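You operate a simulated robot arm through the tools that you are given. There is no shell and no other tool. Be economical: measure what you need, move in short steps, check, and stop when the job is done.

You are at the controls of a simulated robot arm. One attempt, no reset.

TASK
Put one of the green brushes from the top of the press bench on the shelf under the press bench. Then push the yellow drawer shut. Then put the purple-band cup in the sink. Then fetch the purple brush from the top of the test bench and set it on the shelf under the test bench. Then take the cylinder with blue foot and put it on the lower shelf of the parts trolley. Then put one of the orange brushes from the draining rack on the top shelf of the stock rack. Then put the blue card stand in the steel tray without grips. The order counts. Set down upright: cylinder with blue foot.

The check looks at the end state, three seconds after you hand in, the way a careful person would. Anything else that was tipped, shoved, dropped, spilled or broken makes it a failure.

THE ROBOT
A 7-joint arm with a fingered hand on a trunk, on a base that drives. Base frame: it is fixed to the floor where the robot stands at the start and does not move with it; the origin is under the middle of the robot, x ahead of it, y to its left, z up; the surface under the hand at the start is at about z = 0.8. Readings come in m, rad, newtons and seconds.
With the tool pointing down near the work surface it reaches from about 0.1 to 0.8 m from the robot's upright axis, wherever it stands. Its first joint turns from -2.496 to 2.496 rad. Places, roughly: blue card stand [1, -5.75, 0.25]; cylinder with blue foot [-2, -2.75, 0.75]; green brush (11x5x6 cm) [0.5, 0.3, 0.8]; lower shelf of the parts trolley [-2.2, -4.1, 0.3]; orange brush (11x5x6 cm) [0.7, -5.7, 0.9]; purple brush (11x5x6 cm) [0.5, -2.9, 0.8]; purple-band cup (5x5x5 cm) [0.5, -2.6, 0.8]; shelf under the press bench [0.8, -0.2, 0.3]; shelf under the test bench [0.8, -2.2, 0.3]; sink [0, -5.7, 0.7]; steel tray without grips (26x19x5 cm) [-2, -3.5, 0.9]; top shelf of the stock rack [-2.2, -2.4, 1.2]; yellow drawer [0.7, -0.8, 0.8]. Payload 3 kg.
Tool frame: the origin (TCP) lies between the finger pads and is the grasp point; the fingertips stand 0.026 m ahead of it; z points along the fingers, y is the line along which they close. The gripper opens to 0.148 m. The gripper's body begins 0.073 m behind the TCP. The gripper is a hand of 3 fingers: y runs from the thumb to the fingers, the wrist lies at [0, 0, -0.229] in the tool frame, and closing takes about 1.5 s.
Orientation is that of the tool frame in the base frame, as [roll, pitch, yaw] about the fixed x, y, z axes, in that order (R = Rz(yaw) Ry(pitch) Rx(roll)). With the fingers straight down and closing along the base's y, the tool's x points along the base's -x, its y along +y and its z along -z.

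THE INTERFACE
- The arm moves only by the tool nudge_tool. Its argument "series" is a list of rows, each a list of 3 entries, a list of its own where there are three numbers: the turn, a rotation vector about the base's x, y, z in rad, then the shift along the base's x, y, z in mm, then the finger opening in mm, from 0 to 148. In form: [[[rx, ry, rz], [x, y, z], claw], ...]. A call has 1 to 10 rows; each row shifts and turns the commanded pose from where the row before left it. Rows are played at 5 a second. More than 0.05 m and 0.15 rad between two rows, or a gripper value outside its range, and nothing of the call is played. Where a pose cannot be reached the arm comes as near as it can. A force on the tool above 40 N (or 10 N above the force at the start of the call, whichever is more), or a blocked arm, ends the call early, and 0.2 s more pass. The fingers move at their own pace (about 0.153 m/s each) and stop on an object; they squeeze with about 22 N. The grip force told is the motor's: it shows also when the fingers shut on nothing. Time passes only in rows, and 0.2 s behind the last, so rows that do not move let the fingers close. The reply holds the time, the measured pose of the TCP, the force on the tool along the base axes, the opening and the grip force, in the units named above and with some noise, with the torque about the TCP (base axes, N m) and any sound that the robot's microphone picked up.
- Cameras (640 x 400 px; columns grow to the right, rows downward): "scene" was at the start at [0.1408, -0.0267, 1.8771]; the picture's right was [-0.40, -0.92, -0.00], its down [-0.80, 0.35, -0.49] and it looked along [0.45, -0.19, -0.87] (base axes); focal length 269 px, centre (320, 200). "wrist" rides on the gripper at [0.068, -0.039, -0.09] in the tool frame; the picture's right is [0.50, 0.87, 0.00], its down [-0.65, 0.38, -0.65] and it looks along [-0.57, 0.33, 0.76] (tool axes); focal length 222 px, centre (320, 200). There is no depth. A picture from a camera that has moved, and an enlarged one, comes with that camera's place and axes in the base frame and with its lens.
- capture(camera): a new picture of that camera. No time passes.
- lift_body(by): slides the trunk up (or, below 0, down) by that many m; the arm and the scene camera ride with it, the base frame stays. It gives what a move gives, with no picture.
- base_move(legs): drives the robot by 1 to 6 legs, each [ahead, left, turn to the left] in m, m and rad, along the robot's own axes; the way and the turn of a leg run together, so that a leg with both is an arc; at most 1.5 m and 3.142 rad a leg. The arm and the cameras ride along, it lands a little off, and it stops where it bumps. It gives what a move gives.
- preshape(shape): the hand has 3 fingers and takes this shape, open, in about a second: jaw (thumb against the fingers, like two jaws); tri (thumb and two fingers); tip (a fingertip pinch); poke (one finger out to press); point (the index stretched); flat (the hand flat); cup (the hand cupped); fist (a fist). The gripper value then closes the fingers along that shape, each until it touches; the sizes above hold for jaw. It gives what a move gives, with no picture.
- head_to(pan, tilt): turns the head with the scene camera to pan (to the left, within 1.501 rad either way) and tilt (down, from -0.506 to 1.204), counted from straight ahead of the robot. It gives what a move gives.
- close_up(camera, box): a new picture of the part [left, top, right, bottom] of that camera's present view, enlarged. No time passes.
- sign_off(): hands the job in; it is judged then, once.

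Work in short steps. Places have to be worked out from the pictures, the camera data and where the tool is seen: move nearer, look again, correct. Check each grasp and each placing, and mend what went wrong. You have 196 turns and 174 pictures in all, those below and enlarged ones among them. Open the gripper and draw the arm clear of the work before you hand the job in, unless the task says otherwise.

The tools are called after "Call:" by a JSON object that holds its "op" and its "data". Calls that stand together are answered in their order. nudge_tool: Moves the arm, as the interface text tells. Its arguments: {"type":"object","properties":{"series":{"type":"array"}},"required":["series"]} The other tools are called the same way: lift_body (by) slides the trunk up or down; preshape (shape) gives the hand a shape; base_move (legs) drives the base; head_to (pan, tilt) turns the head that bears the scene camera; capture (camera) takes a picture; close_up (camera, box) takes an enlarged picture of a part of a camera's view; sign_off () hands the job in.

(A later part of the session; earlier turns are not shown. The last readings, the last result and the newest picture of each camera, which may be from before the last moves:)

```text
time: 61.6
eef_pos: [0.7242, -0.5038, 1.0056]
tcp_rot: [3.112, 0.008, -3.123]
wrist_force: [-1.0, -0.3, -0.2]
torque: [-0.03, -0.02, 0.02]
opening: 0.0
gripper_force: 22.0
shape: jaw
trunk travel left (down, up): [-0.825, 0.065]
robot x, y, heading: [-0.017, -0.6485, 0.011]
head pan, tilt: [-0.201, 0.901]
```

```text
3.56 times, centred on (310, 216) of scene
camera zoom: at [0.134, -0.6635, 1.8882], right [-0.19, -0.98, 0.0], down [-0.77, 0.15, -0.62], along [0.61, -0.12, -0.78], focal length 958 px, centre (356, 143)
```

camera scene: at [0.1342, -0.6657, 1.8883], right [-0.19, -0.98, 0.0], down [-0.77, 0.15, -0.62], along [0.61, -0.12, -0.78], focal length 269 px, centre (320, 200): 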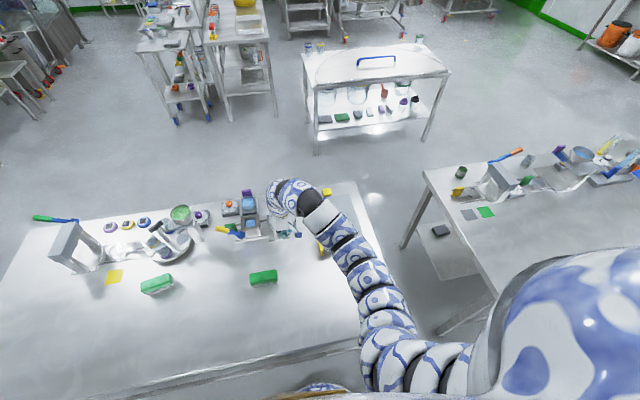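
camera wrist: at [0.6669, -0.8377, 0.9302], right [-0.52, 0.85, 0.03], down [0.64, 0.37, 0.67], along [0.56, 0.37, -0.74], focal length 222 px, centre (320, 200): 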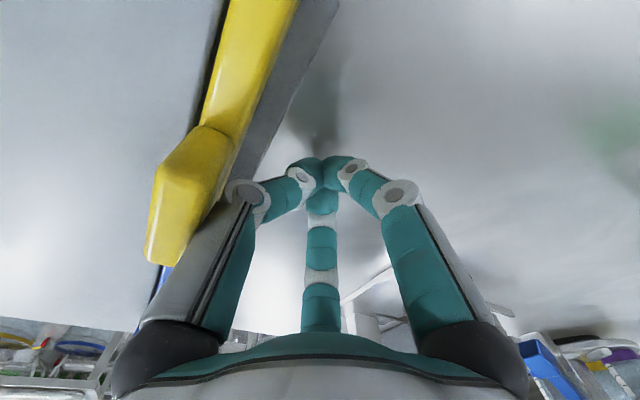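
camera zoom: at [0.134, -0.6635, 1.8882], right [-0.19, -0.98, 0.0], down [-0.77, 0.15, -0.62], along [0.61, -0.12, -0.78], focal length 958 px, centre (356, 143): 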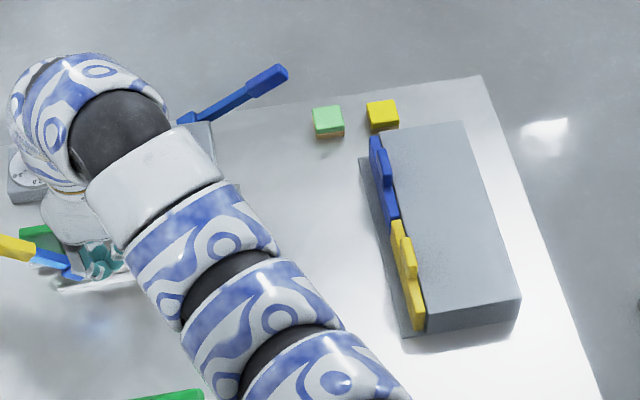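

Yellow drawer is shut flush with the blue one. I back off and look right toward the test bench.

Call:
{"op": "base_move", "data": {"legs": [[-0.55, 0, 0]]}}

Call:
{"op": "head_to", "data": {"pan": -1.0, "tilt": 0.5}}

Call:
{"op": "capture", "data": {"camera": "scene"}}

Call:
{"op": "head_to", "data": {"pan": -1.5, "tilt": 0.5}}

Call:
{"op": "capture", "data": {"camera": "scene"}}

```text
time: 64.8
eef_pos: [0.1659, -0.5081, 1.0053]
tcp_rot: [3.113, 0.004, -3.119]
wrist_force: [0.6, -0.5, 0.1]
torque: [0.02, -0.01, 0.0]
opening: 0.0001
gripper_force: 21.6
shape: jaw
trunk travel left (down, up): [-0.825, 0.065]
robot x, y, heading: [-0.5786, -0.6531, 0.01]
head pan, tilt: [-0.201, 0.901]
```

```text
time: 65.9
eef_pos: [0.167, -0.5078, 1.005]
tcp_rot: [3.113, 0.004, -3.119]
wrist_force: [0.5, 0.3, 0.0]
torque: [-0.01, -0.02, 0.02]
opening: 0.0003
gripper_force: 21.9
shape: jaw
trunk travel left (down, up): [-0.825, 0.065]
robot x, y, heading: [-0.5747, -0.6551, 0.007]
head pan, tilt: [-1.0, 0.499]
```

```text
139 pictures are left
camera scene: at [-0.446, -0.7308, 1.9221], right [-0.84, -0.55, 0.0], down [-0.26, 0.4, -0.88], along [0.48, -0.73, -0.48], focal length 269 px, centre (320, 200)
```

scene: 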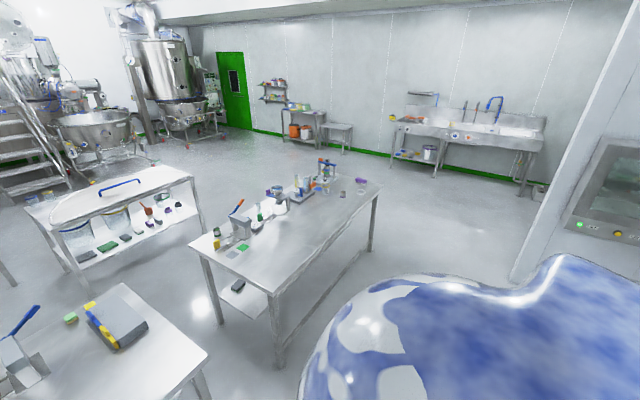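

```text
time: 66.8
eef_pos: [0.1669, -0.5075, 1.0057]
tcp_rot: [3.112, 0.003, -3.119]
wrist_force: [0.5, 0.4, 0.3]
torque: [0.0, 0.02, 0.0]
opening: 0.0
gripper_force: 22.0
shape: jaw
trunk travel left (down, up): [-0.825, 0.065]
robot x, y, heading: [-0.5754, -0.6573, 0.01]
head pan, tilt: [-1.499, 0.499]
```

```text
138 pictures are left
camera scene: at [-0.4885, -0.7454, 1.9221], right [-1.0, -0.08, 0.0], down [-0.04, 0.48, -0.88], along [0.07, -0.88, -0.48], focal length 269 px, centre (320, 200)
```

scene: 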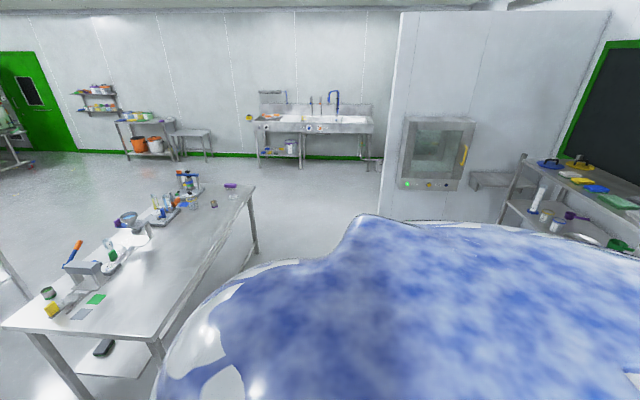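

The lane at x≈−0.58 is clear along the test bench. I drive right to y≈−2.55 and look ahead.

Call:
{"op": "base_move", "data": {"legs": [[0, -1.0, 0], [0, -0.95, 0]]}}

Call:
{"op": "head_to", "data": {"pan": 0.0, "tilt": 0.7}}

Call:
{"op": "capture", "data": {"camera": "scene"}}

```text
time: 76.6
eef_pos: [0.2013, -2.4481, 1.005]
tcp_rot: [3.112, 0.004, -3.103]
wrist_force: [-0.3, -0.3, 0.1]
torque: [0.03, 0.02, 0.02]
opening: 0.0001
gripper_force: 21.4
shape: jaw
trunk travel left (down, up): [-0.825, 0.065]
robot x, y, heading: [-0.538, -2.6038, 0.028]
head pan, tilt: [-1.499, 0.499]
```

```text
time: 78.2
eef_pos: [0.2012, -2.4462, 1.0048]
tcp_rot: [3.112, 0.006, -3.103]
wrist_force: [-0.1, 0.6, 0.0]
torque: [-0.01, -0.02, 0.0]
opening: 0.0
gripper_force: 22.3
shape: jaw
trunk travel left (down, up): [-0.825, 0.065]
robot x, y, heading: [-0.5398, -2.6069, 0.024]
head pan, tilt: [0.0, 0.7]
```

```text
137 pictures are left
camera scene: at [-0.3748, -2.6024, 1.9044], right [0.03, -1.0, 0.0], down [-0.64, -0.02, -0.76], along [0.76, 0.02, -0.64], focal length 269 px, centre (320, 200)
```

scene: 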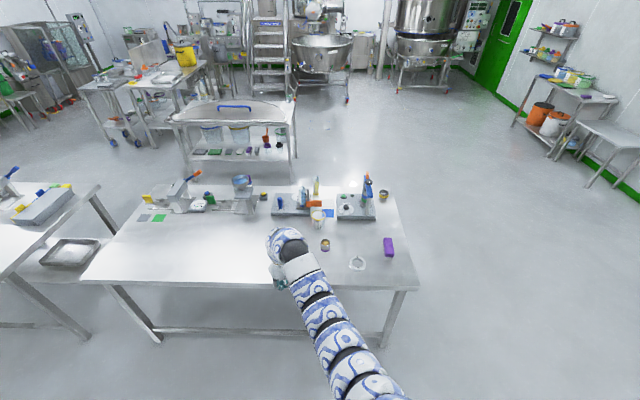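

Call:
{"op": "close_up", "data": {"camera": "scene", "box": [250, 165, 430, 290]}}

```text
3.20 times, centred on (340, 228) of scene
camera zoom: at [-0.3748, -2.6024, 1.9044], right [0.03, -1.0, 0.0], down [-0.64, -0.02, -0.76], along [0.76, 0.02, -0.64], focal length 862 px, centre (256, 112)
```

zoom: 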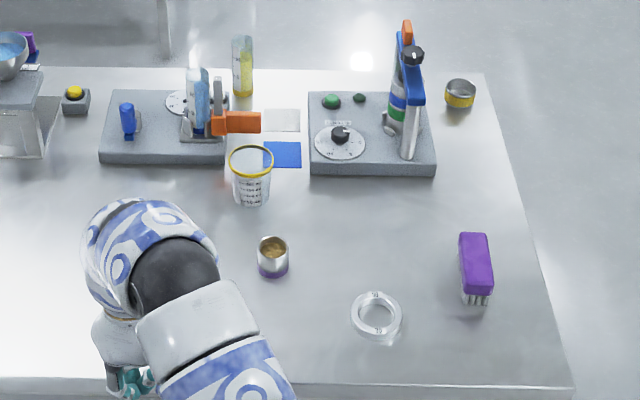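

Purple-band cup at about (0.543, −2.607); purple brush at (0.514, −2.927). I pull the hand in over the planned spot relative to the base, open, then drive forward.

Call:
{"op": "nudge_tool", "data": {"series": [[[0, 0, 0], [-35, -35, 0], 110], [[0, 0, 0], [-35, -35, 0], 110], [[0, 0, 0], [-35, -35, 0], 110], [[0, 0, 0], [-35, -35, 0], 110], [[0, 0, 0], [-20, -31, 0], 110]]}}

Call:
{"op": "base_move", "data": {"legs": [[0.5, 0, -0.02]]}}

Call:
{"op": "capture", "data": {"camera": "wrist"}}

Call:
{"op": "head_to", "data": {"pan": 0.0, "tilt": 1.0}}

Call:
{"op": "capture", "data": {"camera": "scene"}}

```text
time: 79.4
eef_pos: [0.0391, -2.618, 1.0046]
tcp_rot: [3.112, 0.006, -3.101]
wrist_force: [-0.3, -0.7, 0.1]
torque: [0.02, -0.04, 0.01]
opening: 0.1094
gripper_force: 0.1
shape: jaw
trunk travel left (down, up): [-0.825, 0.065]
robot x, y, heading: [-0.5395, -2.6059, 0.027]
head pan, tilt: [0.0, 0.7]
```

```text
time: 82.3
eef_pos: [0.5385, -2.6205, 1.0045]
tcp_rot: [3.114, 0.004, -3.121]
wrist_force: [0.9, -0.1, 0.1]
torque: [-0.02, 0.01, -0.02]
opening: 0.1096
gripper_force: 0.0
shape: jaw
trunk travel left (down, up): [-0.825, 0.065]
robot x, y, heading: [-0.0425, -2.6014, 0.009]
head pan, tilt: [0.0, 0.7]
```

```text
135 pictures are left
camera wrist: at [0.4725, -2.6633, 1.0936], right [-0.52, 0.85, 0.02], down [0.64, 0.37, 0.67], along [0.56, 0.36, -0.74], focal length 222 px, centre (320, 200)
```

wrist: 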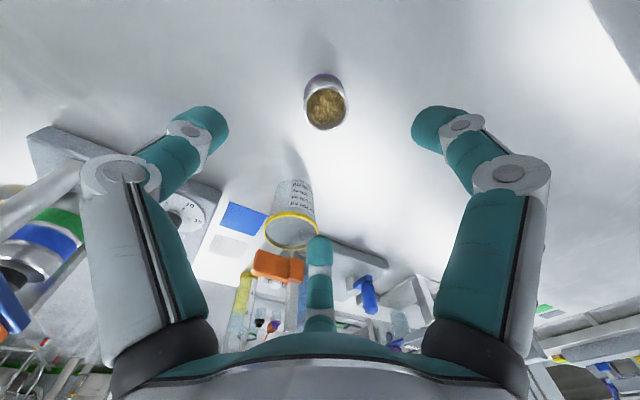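

```text
time: 83.1
eef_pos: [0.5392, -2.6191, 1.005]
tcp_rot: [3.114, 0.005, -3.123]
wrist_force: [0.3, 0.1, 0.3]
torque: [-0.03, -0.02, 0.01]
opening: 0.1099
gripper_force: 0.0
shape: jaw
trunk travel left (down, up): [-0.825, 0.065]
robot x, y, heading: [-0.0413, -2.5978, 0.009]
head pan, tilt: [0.0, 1.0]
```

```text
134 pictures are left
camera scene: at [0.1088, -2.5967, 1.881], right [0.01, -1.0, 0.0], down [-0.84, -0.01, -0.54], along [0.54, 0.0, -0.84], focal length 269 px, centre (320, 200)
```

scene: 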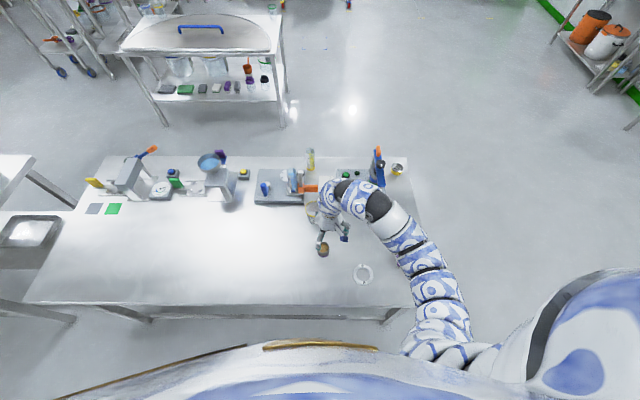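

Cup confirmed at (0.539, −2.609), filled with granules, so I keep it upright. Straighten the tool and descend around it.

Call:
{"op": "nudge_tool", "data": {"series": [[[-0.027, 0, -0.02], [0, 10, -40], 110], [[0, 0, 0], [1, 0, -40], 110], [[0, 0, 0], [0, 0, -40], 110], [[0, 0, 0], [0, 0, 0], 110]]}}

Call:
{"op": "capture", "data": {"camera": "wrist"}}

```text
time: 84.1
eef_pos: [0.5395, -2.6097, 0.8841]
tcp_rot: [3.14, 0.004, -3.14]
wrist_force: [-0.6, 0.3, 0.7]
torque: [0.0, 0.01, 0.0]
opening: 0.11
gripper_force: 0.1
shape: jaw
trunk travel left (down, up): [-0.825, 0.065]
robot x, y, heading: [-0.0413, -2.5968, 0.004]
head pan, tilt: [0.0, 1.0]
```

```text
133 pictures are left
camera wrist: at [0.4724, -2.6494, 0.9744], right [-0.5, 0.87, 0.0], down [0.65, 0.38, 0.66], along [0.57, 0.33, -0.75], focal length 222 px, centre (320, 200)
```

wrist: 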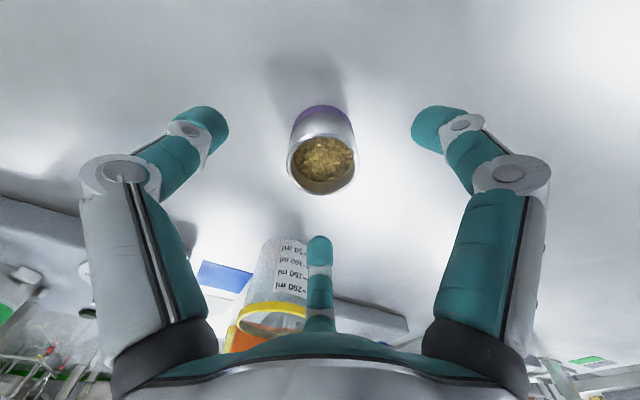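

Beaker behind stands clear at x≥0.67. Descend to z≈0.835 and close.

Call:
{"op": "nudge_tool", "data": {"series": [[[0, 0, 0], [0, 0, -25], 110], [[0, 0, 0], [0, 0, -24], 110], [[0, 0, 0], [0, 0, 0], 110]]}}

Call:
{"op": "nudge_tool", "data": {"series": [[[0, 0, 0], [0, 0, 0], 90], [[0, 0, 0], [0, 0, 0], 75], [[0, 0, 0], [0, 0, 0], 65], [[0, 0, 0], [0, 0, 0], 55], [[0, 0, 0], [0, 0, 0], 45], [[0, 0, 0], [0, 0, 0], 35], [[0, 0, 0], [0, 0, 0], 20], [[0, 0, 0], [0, 0, 0], 20], [[0, 0, 0], [0, 0, 0], 20]]}}

Call:
{"op": "capture", "data": {"camera": "wrist"}}

```text
time: 84.9
eef_pos: [0.539, -2.6107, 0.8369]
tcp_rot: [3.139, 0.004, -3.14]
wrist_force: [1.2, 0.8, -0.4]
torque: [0.03, -0.01, 0.02]
opening: 0.1096
gripper_force: 0.0
shape: jaw
trunk travel left (down, up): [-0.825, 0.065]
robot x, y, heading: [-0.04, -2.5953, 0.013]
head pan, tilt: [0.0, 1.0]
```

```text
time: 86.9
eef_pos: [0.5385, -2.61, 0.8356]
tcp_rot: [3.138, 0.003, -3.139]
wrist_force: [0.1, 0.9, 0.1]
torque: [0.0, 0.02, 0.01]
opening: 0.0394
gripper_force: 22.0
shape: jaw
trunk travel left (down, up): [-0.825, 0.065]
robot x, y, heading: [-0.0416, -2.6003, 0.002]
head pan, tilt: [0.0, 1.0]
```

```text
132 pictures are left
camera wrist: at [0.4714, -2.6498, 0.926], right [-0.5, 0.87, 0.0], down [0.65, 0.38, 0.66], along [0.57, 0.33, -0.75], focal length 222 px, centre (320, 200)
```

wrist: 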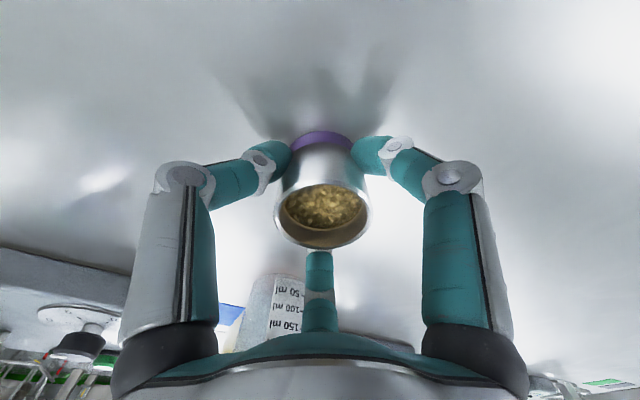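

Firmly gripped by all three fingers. Lift straight up and check it stays upright.

Call:
{"op": "nudge_tool", "data": {"series": [[[0, 0, 0], [0, 0, 20], 20], [[0, 0, 0], [0, 0, 35], 20], [[0, 0, 0], [0, 0, 35], 20], [[0, 0, 0], [0, 0, 35], 20], [[0, 0, 0], [0, 0, 35], 20], [[0, 0, 0], [0, 0, 35], 20]]}}

Call:
{"op": "capture", "data": {"camera": "wrist"}}

Call:
{"op": "base_move", "data": {"legs": [[-0.5, 0, 0]]}}

Call:
{"op": "head_to", "data": {"pan": -1.3, "tilt": 0.6}}

Call:
{"op": "capture", "data": {"camera": "scene"}}

```text
time: 88.3
eef_pos: [0.5396, -2.6107, 1.0314]
tcp_rot: [3.136, 0.003, -3.14]
wrist_force: [0.1, -0.4, -0.9]
torque: [0.03, 0.0, -0.01]
opening: 0.039
gripper_force: 22.3
shape: jaw
trunk travel left (down, up): [-0.825, 0.065]
robot x, y, heading: [-0.0453, -2.599, 0.008]
head pan, tilt: [0.0, 1.0]
```

```text
131 pictures are left
camera wrist: at [0.4723, -2.6499, 1.1216], right [-0.5, 0.86, 0.0], down [0.65, 0.38, 0.66], along [0.57, 0.33, -0.75], focal length 222 px, centre (320, 200)
```

wrist: 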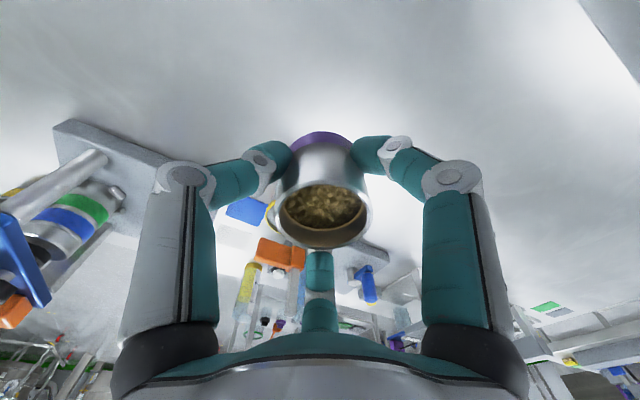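

```text
time: 91.3
eef_pos: [0.039, -2.6133, 1.031]
tcp_rot: [3.139, 0.005, -3.134]
wrist_force: [-0.5, 0.0, -1.2]
torque: [-0.01, -0.01, 0.0]
opening: 0.0392
gripper_force: 22.1
shape: jaw
trunk travel left (down, up): [-0.825, 0.065]
robot x, y, heading: [-0.5464, -2.6011, 0.012]
head pan, tilt: [0.0, 1.0]
```

```text
time: 92.8
eef_pos: [0.039, -2.6139, 1.0309]
tcp_rot: [3.139, 0.003, -3.136]
wrist_force: [0.0, -0.1, -1.2]
torque: [0.0, -0.03, 0.0]
opening: 0.0394
gripper_force: 22.9
shape: jaw
trunk travel left (down, up): [-0.825, 0.065]
robot x, y, heading: [-0.542, -2.6016, 0.014]
head pan, tilt: [-1.3, 0.6]
```

```text
130 pictures are left
camera scene: at [-0.4372, -2.6872, 1.913], right [-0.96, -0.28, 0.0], down [-0.16, 0.54, -0.82], along [0.23, -0.79, -0.57], focal length 269 px, centre (320, 200)
```

scene: 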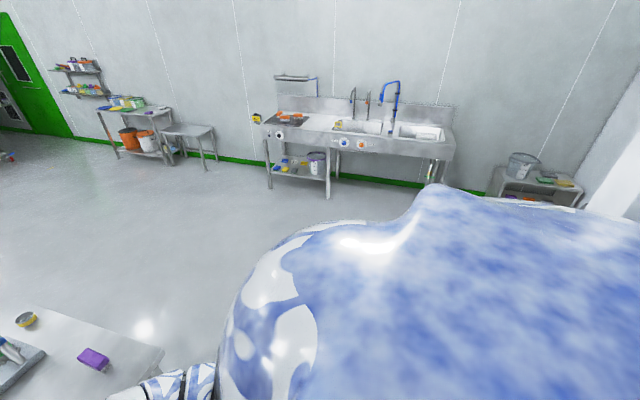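

Sink unit is along the far wall (y≈−6). I turn right to face it and drive up, keeping the cup upright.

Call:
{"op": "base_move", "data": {"legs": [[0, 0, -1.585], [1.0, 0.25, 0], [0.95, 0.29, 0]]}}

Call:
{"op": "head_to", "data": {"pan": 0.0, "tilt": 0.7}}

Call:
{"op": "capture", "data": {"camera": "scene"}}

Call:
{"op": "capture", "data": {"camera": "wrist"}}

```text
time: 106.7
eef_pos: [-0.0123, -5.1265, 1.0303]
tcp_rot: [3.138, 0.003, 1.574]
wrist_force: [-0.5, 0.1, -0.7]
torque: [-0.02, 0.02, 0.0]
opening: 0.039
gripper_force: 21.4
shape: jaw
trunk travel left (down, up): [-0.825, 0.065]
robot x, y, heading: [-0.0003, -4.543, -1.561]
head pan, tilt: [-1.3, 0.6]
```

```text
time: 108.1
eef_pos: [-0.0123, -5.1252, 1.0309]
tcp_rot: [3.139, 0.003, 1.575]
wrist_force: [-0.4, 0.3, -2.0]
torque: [-0.03, 0.0, 0.01]
opening: 0.0391
gripper_force: 21.8
shape: jaw
trunk travel left (down, up): [-0.825, 0.065]
robot x, y, heading: [-0.0, -4.5449, -1.554]
head pan, tilt: [0.0, 0.7]
```

```text
129 pictures are left
camera scene: at [0.0019, -4.709, 1.9044], right [-1.0, -0.01, 0.0], down [-0.01, 0.64, -0.76], along [0.01, -0.76, -0.64], focal length 269 px, centre (320, 200)
```

scene: 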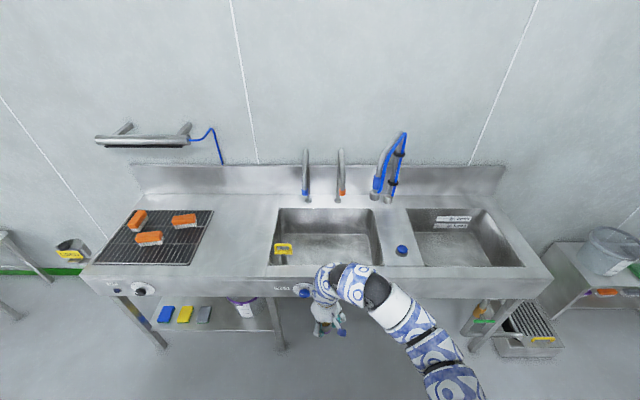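

```text
128 pictures are left
camera wrist: at [-0.0511, -5.0574, 1.121], right [0.86, 0.5, 0.0], down [0.38, -0.65, 0.66], along [0.33, -0.57, -0.75], focal length 222 px, centre (320, 200)
```

wrist: 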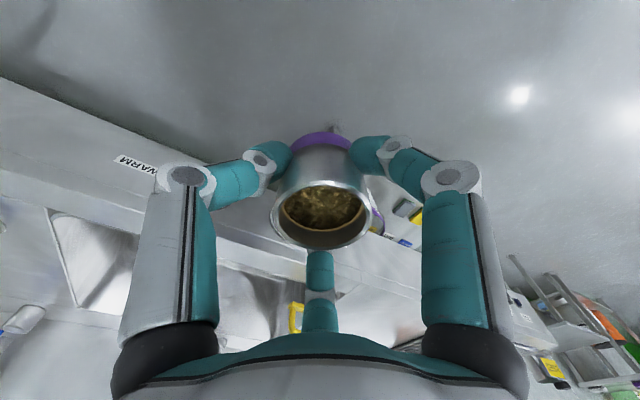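

The left basin spans x≈−0.28…0.23, y≈−5.48…−5.89. Drive closer and inspect depth and taps.

Call:
{"op": "base_move", "data": {"legs": [[0.42, 0, 0]]}}

Call:
{"op": "capture", "data": {"camera": "scene"}}

Call:
{"op": "capture", "data": {"camera": "wrist"}}

```text
time: 110.7
eef_pos: [-0.0073, -5.5476, 1.0305]
tcp_rot: [3.137, 0.003, 1.573]
wrist_force: [0.2, 0.1, -1.3]
torque: [0.03, 0.04, -0.04]
opening: 0.039
gripper_force: 21.7
shape: jaw
trunk travel left (down, up): [-0.825, 0.065]
robot x, y, heading: [0.0044, -4.9622, -1.557]
head pan, tilt: [0.0, 0.7]
```

```text
127 pictures are left
camera scene: at [0.0061, -5.1314, 1.9043], right [-1.0, -0.01, 0.0], down [-0.01, 0.64, -0.76], along [0.01, -0.76, -0.64], focal length 269 px, centre (320, 200)
```

scene: 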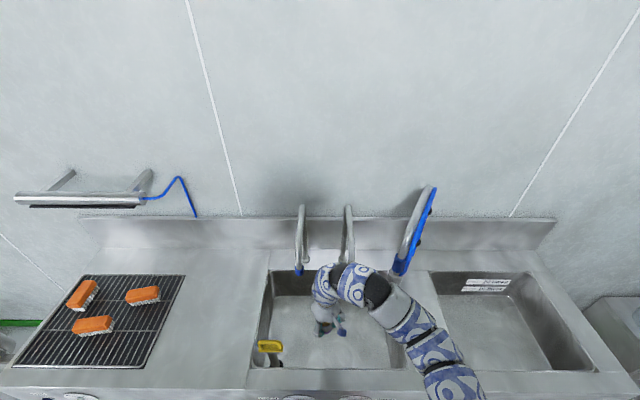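

```text
126 pictures are left
camera wrist: at [-0.0472, -5.4793, 1.1208], right [0.86, 0.5, 0.0], down [0.38, -0.65, 0.66], along [0.33, -0.57, -0.75], focal length 222 px, centre (320, 200)
```

wrist: 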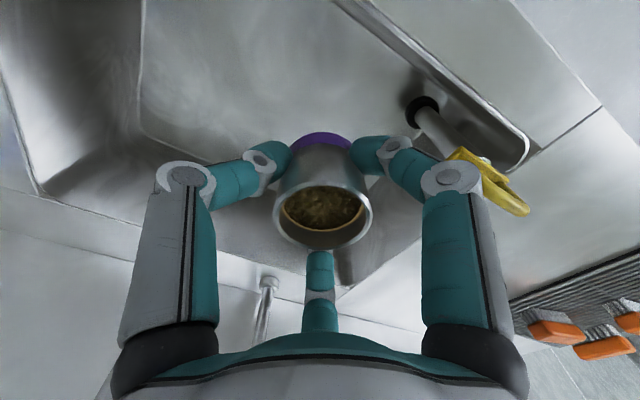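

Hand is over the basin; tap spouts are at y≈−5.73, z≈1.04, so I stay at y≈−5.575. Lower in stages.

Call:
{"op": "nudge_tool", "data": {"series": [[[0, 0, 0], [-10, -13, -20], 20], [[0, 0, 0], [-10, -12, -30], 20], [[0, 0, 0], [0, 0, -40], 20], [[0, 0, 0], [0, 0, -40], 20], [[0, 0, 0], [0, 0, -40], 20]]}}

Call:
{"op": "capture", "data": {"camera": "wrist"}}

Call:
{"op": "close_up", "data": {"camera": "scene", "box": [230, 240, 460, 384]}}

```text
time: 111.9
eef_pos: [-0.0298, -5.5713, 0.8611]
tcp_rot: [3.14, 0.002, 1.573]
wrist_force: [-0.2, 0.3, -1.3]
torque: [0.01, 0.02, 0.03]
opening: 0.0387
gripper_force: 21.8
shape: jaw
trunk travel left (down, up): [-0.825, 0.065]
robot x, y, heading: [0.0061, -4.9647, -1.567]
head pan, tilt: [0.0, 0.7]
```

```text
125 pictures are left
camera wrist: at [-0.0683, -5.5038, 0.9509], right [0.86, 0.5, 0.0], down [0.38, -0.65, 0.66], along [0.33, -0.57, -0.75], focal length 222 px, centre (320, 200)
```

wrist: 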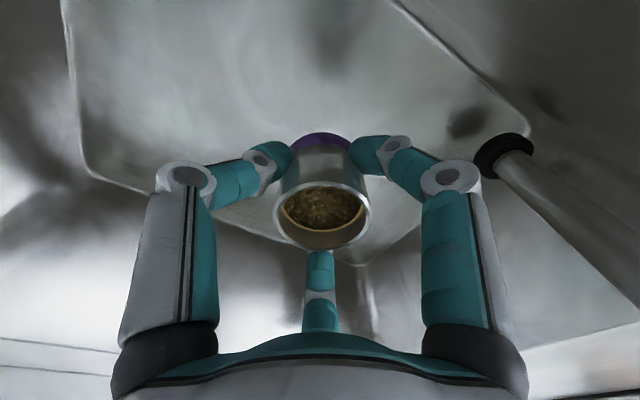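

```text
2.78 times, centred on (345, 312) of scene
camera zoom: at [0.0061, -5.1305, 1.9043], right [-1.0, -0.01, 0.0], down [-0.01, 0.64, -0.76], along [0.01, -0.76, -0.64], focal length 748 px, centre (251, -111)
```

zoom: 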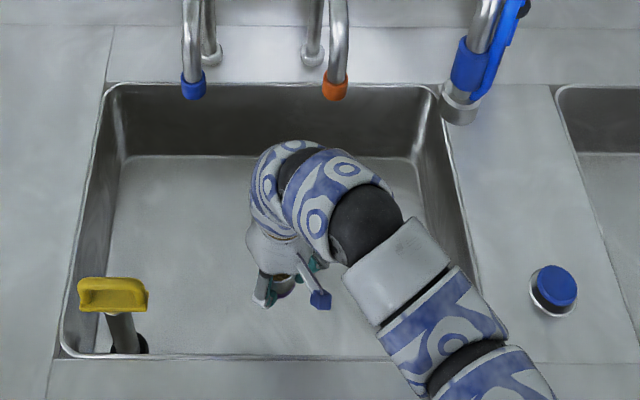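

Basin floor is roughly 0.65–0.70. Lower to 0.77 then creep down.

Call:
{"op": "nudge_tool", "data": {"series": [[[0, 0, 0], [0, 0, -35], 20], [[0, 0, 0], [0, 0, -35], 20], [[0, 0, 0], [0, 0, -20], 20], [[0, 0, 0], [0, 0, 0], 20]]}}

Call:
{"op": "capture", "data": {"camera": "wrist"}}

```text
time: 112.9
eef_pos: [-0.0291, -5.5719, 0.7697]
tcp_rot: [3.14, 0.002, 1.574]
wrist_force: [-0.3, 0.1, -1.4]
torque: [-0.05, -0.02, -0.02]
opening: 0.0388
gripper_force: 21.7
shape: jaw
trunk travel left (down, up): [-0.825, 0.065]
robot x, y, heading: [0.0037, -4.9652, -1.559]
head pan, tilt: [0.0, 0.7]
```

```text
123 pictures are left
camera wrist: at [-0.0677, -5.5032, 0.8603], right [0.86, 0.5, 0.0], down [0.38, -0.65, 0.66], along [0.33, -0.57, -0.75], focal length 222 px, centre (320, 200)
```

wrist: 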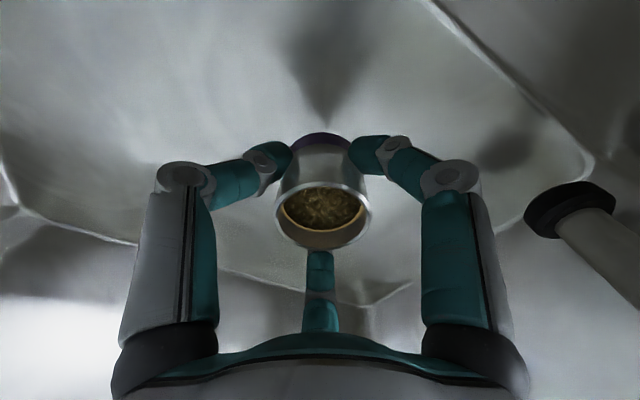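

Still a few cm to go; creep down.

Call:
{"op": "nudge_tool", "data": {"series": [[[0, 0, 0], [0, 0, -8], 20], [[0, 0, 0], [0, 0, -6], 20], [[0, 0, 0], [0, 0, -6], 20], [[0, 0, 0], [0, 0, -6], 20], [[0, 0, 0], [0, 0, -6], 20], [[0, 0, 0], [0, 0, 0], 20]]}}

Call:
{"op": "capture", "data": {"camera": "wrist"}}

```text
time: 114.3
eef_pos: [-0.0289, -5.571, 0.738]
tcp_rot: [3.138, 0.004, 1.571]
wrist_force: [-0.1, 0.0, -0.8]
torque: [0.0, 0.02, 0.0]
opening: 0.0389
gripper_force: 21.9
shape: jaw
trunk travel left (down, up): [-0.825, 0.065]
robot x, y, heading: [0.0054, -4.9641, -1.561]
head pan, tilt: [0.0, 0.7]
```

```text
122 pictures are left
camera wrist: at [-0.0675, -5.5036, 0.8289], right [0.86, 0.5, 0.0], down [0.38, -0.65, 0.66], along [0.33, -0.57, -0.75], focal length 222 px, centre (320, 200)
```

wrist: 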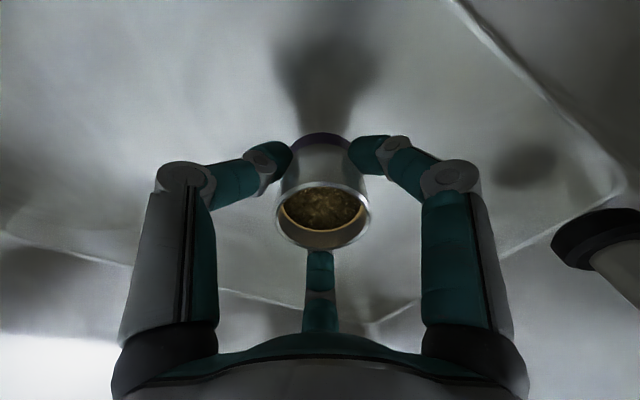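

Floor estimated at z≈0.66, so contact near TCP 0.697. Continue creeping.

Call:
{"op": "nudge_tool", "data": {"series": [[[0, 0, 0], [0, 0, -10], 20], [[0, 0, 0], [0, 0, -10], 20], [[0, 0, 0], [0, 0, -7], 20], [[0, 0, 0], [0, 0, -5], 20], [[0, 0, 0], [0, 0, -4], 20], [[0, 0, 0], [0, 0, 0], 20]]}}

Call:
{"op": "capture", "data": {"camera": "wrist"}}

```text
time: 115.7
eef_pos: [-0.0282, -5.5716, 0.7026]
tcp_rot: [3.139, 0.002, 1.575]
wrist_force: [0.1, -0.2, -0.9]
torque: [0.0, -0.04, 0.0]
opening: 0.0387
gripper_force: 21.9
shape: jaw
trunk travel left (down, up): [-0.825, 0.065]
robot x, y, heading: [0.0051, -4.9646, -1.561]
head pan, tilt: [0.0, 0.7]
```

```text
121 pictures are left
camera wrist: at [-0.0675, -5.5037, 0.7933], right [0.86, 0.5, 0.0], down [0.38, -0.65, 0.66], along [0.33, -0.57, -0.75], focal length 222 px, centre (320, 200)
```

wrist: 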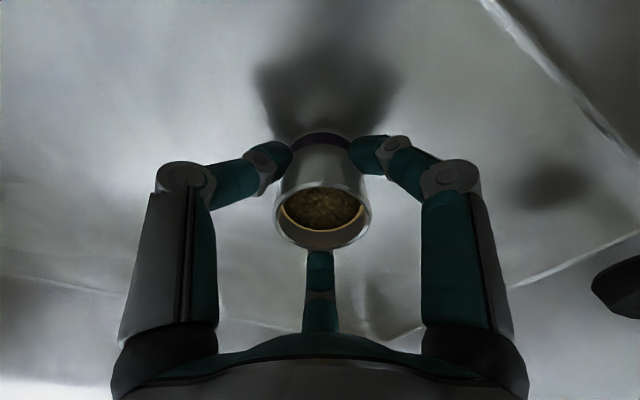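

Shadow is closing on the cup; continue in small steps until contact.

Call:
{"op": "nudge_tool", "data": {"series": [[[0, 0, 0], [0, 0, -4], 20], [[0, 0, 0], [0, 0, -4], 20], [[0, 0, 0], [0, 0, -4], 20], [[0, 0, 0], [0, 0, 0], 20]]}}

Call:
{"op": "nudge_tool", "data": {"series": [[[0, 0, 0], [0, 0, -4], 20], [[0, 0, 0], [0, 0, -4], 20], [[0, 0, 0], [0, 0, 0], 20]]}}

Call:
{"op": "capture", "data": {"camera": "wrist"}}

```text
time: 116.4
eef_pos: [-0.0282, -5.5734, 0.6981]
tcp_rot: [3.137, 0.014, 1.573]
wrist_force: [-3.7, 9.2, 37.0]
torque: [0.17, 0.12, -0.14]
opening: 0.0424
gripper_force: 21.8
shape: jaw
trunk travel left (down, up): [-0.825, 0.065]
robot x, y, heading: [0.0011, -4.9643, -1.558]
head pan, tilt: [0.0, 0.7]
stopped in row 3: the force on the tool passed its limit at 45 N (the readings are from after the stop); the commanded pose is now the measured one
```

```text
time: 116.8
eef_pos: [-0.0275, -5.5757, 0.6956]
tcp_rot: [3.138, 0.014, 1.571]
wrist_force: [-4.4, 12.5, 43.7]
torque: [0.26, 0.13, -0.16]
opening: 0.0437
gripper_force: 22.2
shape: jaw
trunk travel left (down, up): [-0.825, 0.065]
robot x, y, heading: [0.002, -4.9666, -1.56]
head pan, tilt: [0.0, 0.7]
stopped in row 1: the force on the tool passed its limit at 53 N (the readings are from after the stop); the commanded pose is now the measured one
```

```text
120 pictures are left
camera wrist: at [-0.0668, -5.5067, 0.7865], right [0.87, 0.5, 0.0], down [0.38, -0.65, 0.66], along [0.33, -0.58, -0.75], focal length 222 px, centre (320, 200)
```

wrist: 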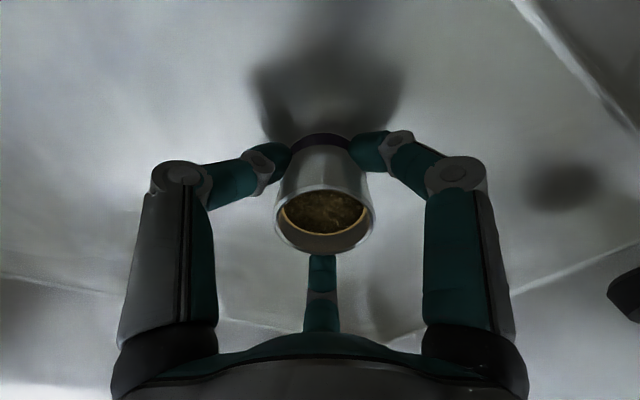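

Cup is on the basin floor. Relieve the pressure by a few mm, then open slowly and withdraw upward.

Call:
{"op": "nudge_tool", "data": {"series": [[[0, 0, 0], [0, 0, 3], 20], [[0, 0, 0], [0, 0, 0], 20]]}}

Call:
{"op": "nudge_tool", "data": {"series": [[[0, 0, 0], [0, 0, 0], 46], [[0, 0, 0], [0, 0, 0], 55], [[0, 0, 0], [0, 0, 0], 70], [[0, 0, 0], [0, 0, 0], 85], [[0, 0, 0], [0, 0, 0], 100], [[0, 0, 0], [0, 0, 0], 100]]}}

Call:
{"op": "capture", "data": {"camera": "wrist"}}

```text
time: 117.4
eef_pos: [-0.0269, -5.5744, 0.6982]
tcp_rot: [3.138, 0.012, 1.572]
wrist_force: [-1.8, 3.7, 23.1]
torque: [0.02, 0.08, -0.03]
opening: 0.0436
gripper_force: 22.4
shape: jaw
trunk travel left (down, up): [-0.825, 0.065]
robot x, y, heading: [0.0053, -4.9644, -1.562]
head pan, tilt: [0.0, 0.7]
```

```text
time: 118.8
eef_pos: [-0.0275, -5.5758, 0.6973]
tcp_rot: [3.137, 0.01, 1.573]
wrist_force: [0.5, 0.1, -0.3]
torque: [0.0, 0.01, 0.0]
opening: 0.0996
gripper_force: 0.1
shape: jaw
trunk travel left (down, up): [-0.825, 0.065]
robot x, y, heading: [0.0071, -4.9663, -1.564]
head pan, tilt: [0.0, 0.7]
```

```text
119 pictures are left
camera wrist: at [-0.067, -5.5069, 0.7871], right [0.87, 0.5, 0.0], down [0.38, -0.65, 0.66], along [0.33, -0.57, -0.75], focal length 222 px, centre (320, 200)
```

wrist: 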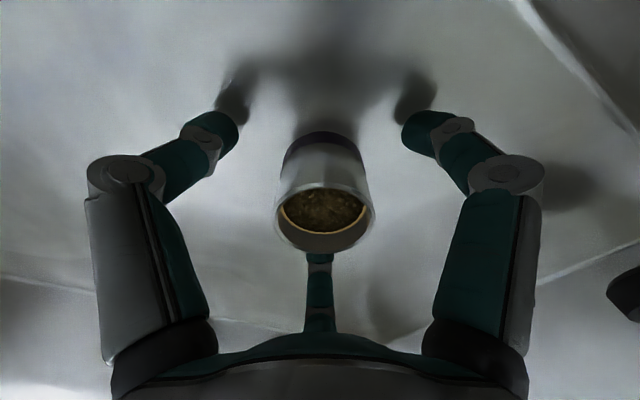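

The cup stands upright and free. Raise straight up, then back off toward the test bench.

Call:
{"op": "nudge_tool", "data": {"series": [[[0, 0, 0], [0, 0, 25], 100], [[0, 0, 0], [0, 0, 40], 100], [[0, 0, 0], [0, 0, 45], 100], [[0, 0, 0], [0, 0, 45], 100], [[0, 0, 0], [0, 0, 45], 100], [[0, 0, 0], [0, 0, 45], 100], [[0, 0, 0], [0, 0, 45], 100], [[0, 0, 0], [0, 0, 45], 100]]}}

Call:
{"op": "capture", "data": {"camera": "wrist"}}

Call:
{"op": "base_move", "data": {"legs": [[-0.5, 0, 0]]}}

Call:
{"op": "capture", "data": {"camera": "scene"}}

```text
time: 120.6
eef_pos: [-0.0282, -5.5752, 1.0337]
tcp_rot: [3.14, 0.01, 1.572]
wrist_force: [0.2, 0.4, 0.2]
torque: [0.01, -0.01, -0.05]
opening: 0.0995
gripper_force: 0.1
shape: jaw
trunk travel left (down, up): [-0.825, 0.065]
robot x, y, heading: [0.005, -4.9614, -1.563]
head pan, tilt: [0.0, 0.7]
```

```text
118 pictures are left
camera wrist: at [-0.0668, -5.5066, 1.1238], right [0.87, 0.5, 0.0], down [0.38, -0.65, 0.66], along [0.33, -0.57, -0.75], focal length 222 px, centre (320, 200)
```

wrist: 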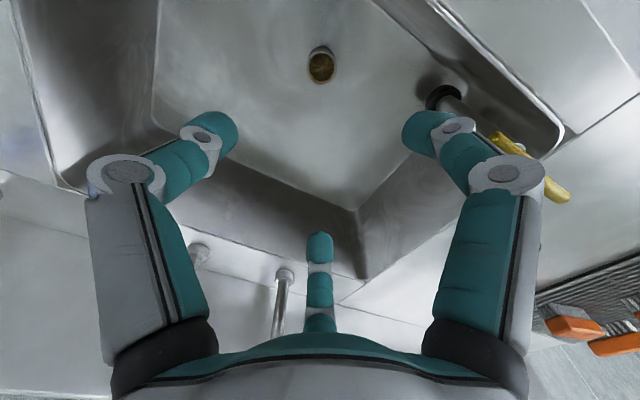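

```text
time: 123.5
eef_pos: [-0.0321, -5.0734, 1.0344]
tcp_rot: [3.139, 0.01, 1.571]
wrist_force: [0.4, 0.1, -0.2]
torque: [-0.04, 0.02, -0.02]
opening: 0.0998
gripper_force: 0.1
shape: jaw
trunk travel left (down, up): [-0.825, 0.065]
robot x, y, heading: [0.0015, -4.4636, -1.563]
head pan, tilt: [0.0, 0.7]
```

```text
117 pictures are left
camera scene: at [0.0013, -4.6279, 1.9045], right [-1.0, -0.01, 0.0], down [-0.01, 0.64, -0.77], along [0.01, -0.77, -0.64], focal length 269 px, centre (320, 200)
```

scene: 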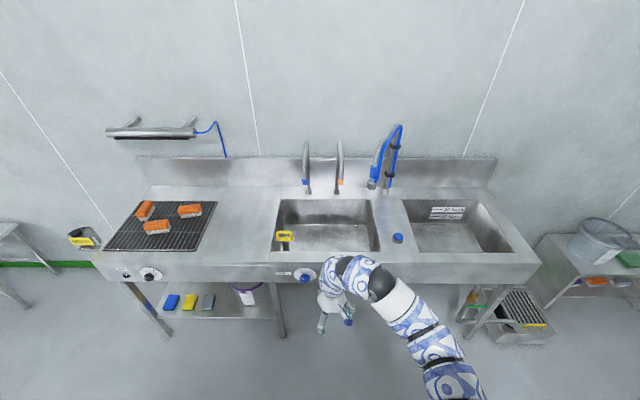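

Cup rests in the sink. Now return to the test bench for the purple brush.

Call:
{"op": "base_move", "data": {"legs": [[-0.8, -0.3, 0], [-0.75, -0.25, 0], [0, 0, 1.566]]}}

Call:
{"op": "capture", "data": {"camera": "scene"}}

```text
time: 135.7
eef_pos: [0.0467, -2.9657, 1.0325]
tcp_rot: [3.138, 0.01, 3.125]
wrist_force: [0.2, 0.1, 0.7]
torque: [0.01, -0.03, 0.03]
opening: 0.0994
gripper_force: 0.1
shape: jaw
trunk travel left (down, up): [-0.825, 0.065]
robot x, y, heading: [-0.5641, -2.9217, -0.006]
head pan, tilt: [0.0, 0.7]
```

```text
116 pictures are left
camera scene: at [-0.3975, -2.9245, 1.9044], right [-0.01, -1.0, 0.0], down [-0.64, 0.01, -0.76], along [0.76, -0.01, -0.64], focal length 269 px, centre (320, 200)
```

scene: 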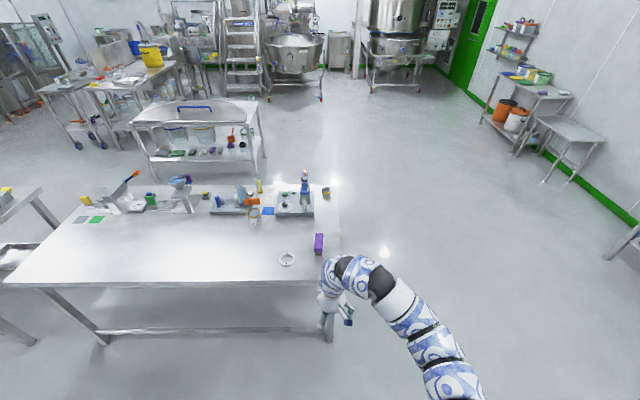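

Brush at about (0.517, −2.926), long axis along x. Tilt the tool, then drive in.

Call:
{"op": "nudge_tool", "data": {"series": [[[0, -0.12, 0], [-5, 8, 0], 110], [[0, -0.12, 0], [-5, 8, 0], 110], [[0, -0.12, 0], [-5, 8, 0], 110], [[0, -0.12, 0], [-5, 8, 0], 110], [[0, -0.12, 0], [-5, 8, 0], 110]]}}

Call:
{"op": "base_move", "data": {"legs": [[0.5, 0, 0]]}}

Call:
{"op": "capture", "data": {"camera": "wrist"}}

Call:
{"op": "capture", "data": {"camera": "scene"}}

```text
time: 136.9
eef_pos: [0.0214, -2.9258, 1.0333]
tcp_rot: [3.126, 0.612, 3.121]
wrist_force: [1.0, 0.8, 0.4]
torque: [0.03, -0.02, 0.02]
opening: 0.1095
gripper_force: 0.1
shape: jaw
trunk travel left (down, up): [-0.825, 0.065]
robot x, y, heading: [-0.5624, -2.9191, -0.003]
head pan, tilt: [0.0, 0.7]
```

```text
time: 139.8
eef_pos: [0.5178, -2.9312, 1.0325]
tcp_rot: [3.126, 0.612, 3.118]
wrist_force: [0.1, -0.2, 0.1]
torque: [0.01, 0.0, 0.03]
opening: 0.1096
gripper_force: 0.0
shape: jaw
trunk travel left (down, up): [-0.825, 0.065]
robot x, y, heading: [-0.0662, -2.9258, -0.008]
head pan, tilt: [0.0, 0.7]
```

```text
115 pictures are left
camera wrist: at [0.4108, -2.97, 1.0682], right [-0.4, 0.88, -0.28], down [0.17, 0.36, 0.92], along [0.9, 0.32, -0.29], focal length 222 px, centre (320, 200)
```

wrist: 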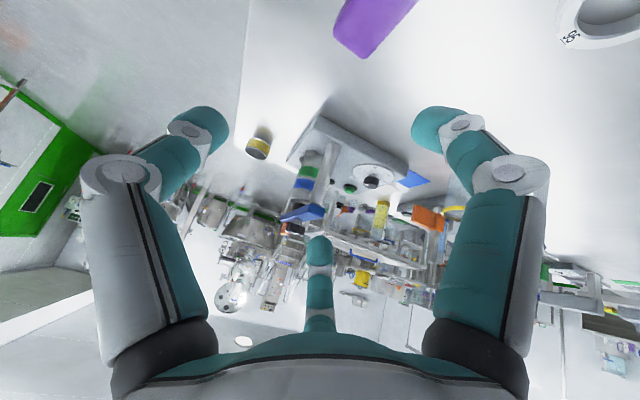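

```text
114 pictures are left
camera scene: at [0.0996, -2.93, 1.9043], right [-0.01, -1.0, 0.0], down [-0.64, 0.01, -0.76], along [0.76, -0.01, -0.64], focal length 269 px, centre (320, 200)
```

scene: 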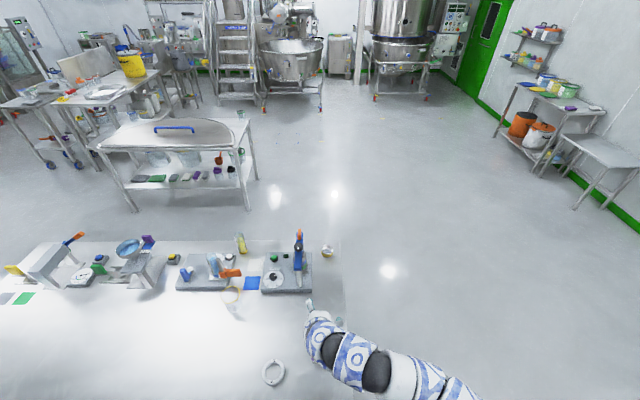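

Brush between the fingers; descend to z≈0.864 and close.

Call:
{"op": "nudge_tool", "data": {"series": [[[0, 0, 0], [-2, 8, -45], 105], [[0, 0, 0], [0, 0, -45], 105], [[0, 0, 0], [0, 0, -40], 105], [[0, 0, 0], [0, 0, -25], 105], [[0, 0, 0], [0, 0, 0], 105]]}}

Call:
{"op": "capture", "data": {"camera": "wrist"}}

```text
time: 141.0
eef_pos: [0.5139, -2.9251, 0.8795]
tcp_rot: [3.125, 0.611, 3.119]
wrist_force: [-0.5, -0.5, -0.3]
torque: [0.0, 0.02, -0.02]
opening: 0.1049
gripper_force: 0.0
shape: jaw
trunk travel left (down, up): [-0.825, 0.065]
robot x, y, heading: [-0.0624, -2.9297, -0.013]
head pan, tilt: [0.0, 0.7]
```

```text
113 pictures are left
camera wrist: at [0.4076, -2.9622, 0.9142], right [-0.4, 0.87, -0.28], down [0.17, 0.36, 0.92], along [0.9, 0.32, -0.29], focal length 222 px, centre (320, 200)
```

wrist: 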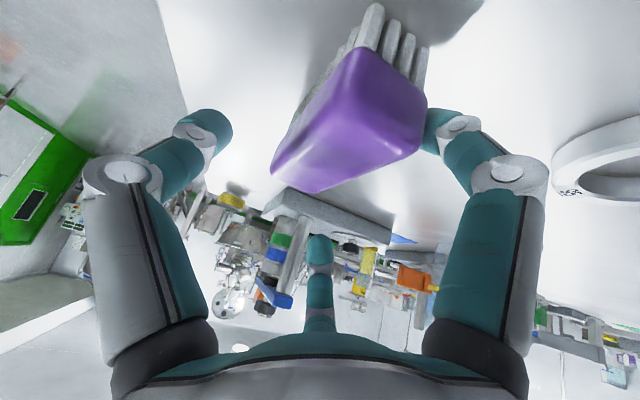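

The brush is yawed slightly (near end toward +y); I rotate −0.08 and shift +8 mm, then descend and grip.

Call:
{"op": "nudge_tool", "data": {"series": [[[0, 0, -0.08], [0, 8, 0], 120], [[0, 0, 0], [0, 0, -8], 120], [[0, 0, 0], [0, 0, -7], 120], [[0, 0, 0], [0, 0, 0], 120]]}}

Call:
{"op": "nudge_tool", "data": {"series": [[[0, 0, 0], [0, 0, 0], 90], [[0, 0, 0], [0, 0, 0], 70], [[0, 0, 0], [0, 0, 0], 50], [[0, 0, 0], [0, 0, 0], 30], [[0, 0, 0], [0, 0, 0], 20], [[0, 0, 0], [0, 0, 0], 20], [[0, 0, 0], [0, 0, 0], 20], [[0, 0, 0], [0, 0, 0], 20]]}}

Call:
{"op": "nudge_tool", "data": {"series": [[[0, 0, 0], [0, 0, 30], 20], [[0, 0, 0], [0, 0, 40], 20], [[0, 0, 0], [0, 0, 40], 20], [[0, 0, 0], [0, 0, 40], 20]]}}

Call:
{"op": "capture", "data": {"camera": "wrist"}}

```text
time: 142.0
eef_pos: [0.5151, -2.9165, 0.863]
tcp_rot: [3.128, 0.611, 3.039]
wrist_force: [-0.4, 0.3, 0.0]
torque: [-0.01, 0.03, -0.02]
opening: 0.1197
gripper_force: 0.1
shape: jaw
trunk travel left (down, up): [-0.825, 0.065]
robot x, y, heading: [-0.0696, -2.9292, -0.01]
head pan, tilt: [0.0, 0.7]
```

```text
time: 143.8
eef_pos: [0.5148, -2.9156, 0.8657]
tcp_rot: [3.126, 0.614, 3.038]
wrist_force: [2.8, 3.7, 25.5]
torque: [0.45, -1.27, 0.3]
opening: 0.0501
gripper_force: 22.0
shape: jaw
trunk travel left (down, up): [-0.825, 0.065]
robot x, y, heading: [-0.0697, -2.9302, -0.007]
head pan, tilt: [0.0, 0.7]
```

```text
time: 144.8
eef_pos: [0.5159, -2.9139, 1.0125]
tcp_rot: [3.126, 0.612, 3.04]
wrist_force: [0.4, 0.1, -0.6]
torque: [0.01, -0.01, 0.01]
opening: 0.0427
gripper_force: 21.8
shape: jaw
trunk travel left (down, up): [-0.825, 0.065]
robot x, y, heading: [-0.0663, -2.9243, -0.012]
head pan, tilt: [0.0, 0.7]
```

```text
112 pictures are left
camera wrist: at [0.4053, -2.9437, 1.0488], right [-0.33, 0.9, -0.28], down [0.2, 0.35, 0.92], along [0.92, 0.25, -0.29], focal length 222 px, centre (320, 200)
```

wrist: 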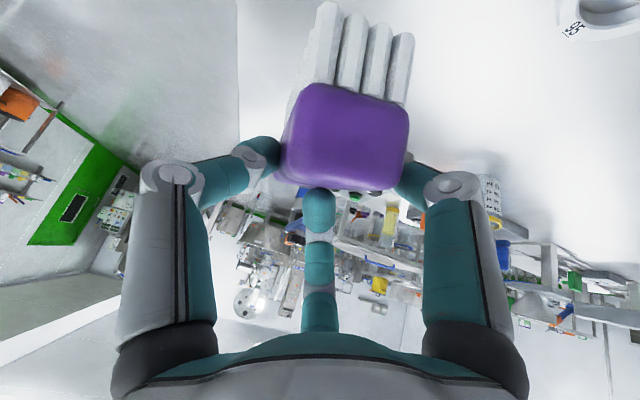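

Lifted. The brush turned a bit in the grip; let me check its attitude from the head camera.

Call:
{"op": "head_to", "data": {"pan": 0.0, "tilt": 1.0}}

Call:
{"op": "close_up", "data": {"camera": "scene", "box": [240, 160, 440, 285]}}

```text
time: 145.6
eef_pos: [0.516, -2.9154, 1.014]
tcp_rot: [3.125, 0.612, 3.039]
wrist_force: [-0.6, 0.0, -1.2]
torque: [0.02, 0.0, 0.03]
opening: 0.0425
gripper_force: 21.8
shape: jaw
trunk travel left (down, up): [-0.825, 0.065]
robot x, y, heading: [-0.0644, -2.9261, -0.005]
head pan, tilt: [0.0, 1.0]
```

```text
3.20 times, centred on (340, 222) of scene
camera zoom: at [0.0835, -2.9298, 1.881], right [-0.01, -1.0, 0.0], down [-0.84, 0.01, -0.54], along [0.54, -0.01, -0.84], focal length 862 px, centre (256, 128)
```

zoom: 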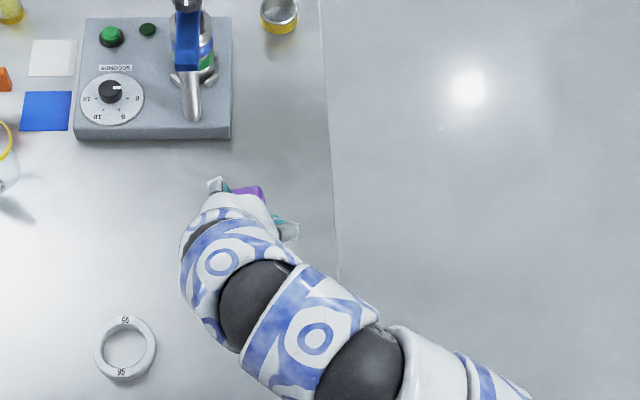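

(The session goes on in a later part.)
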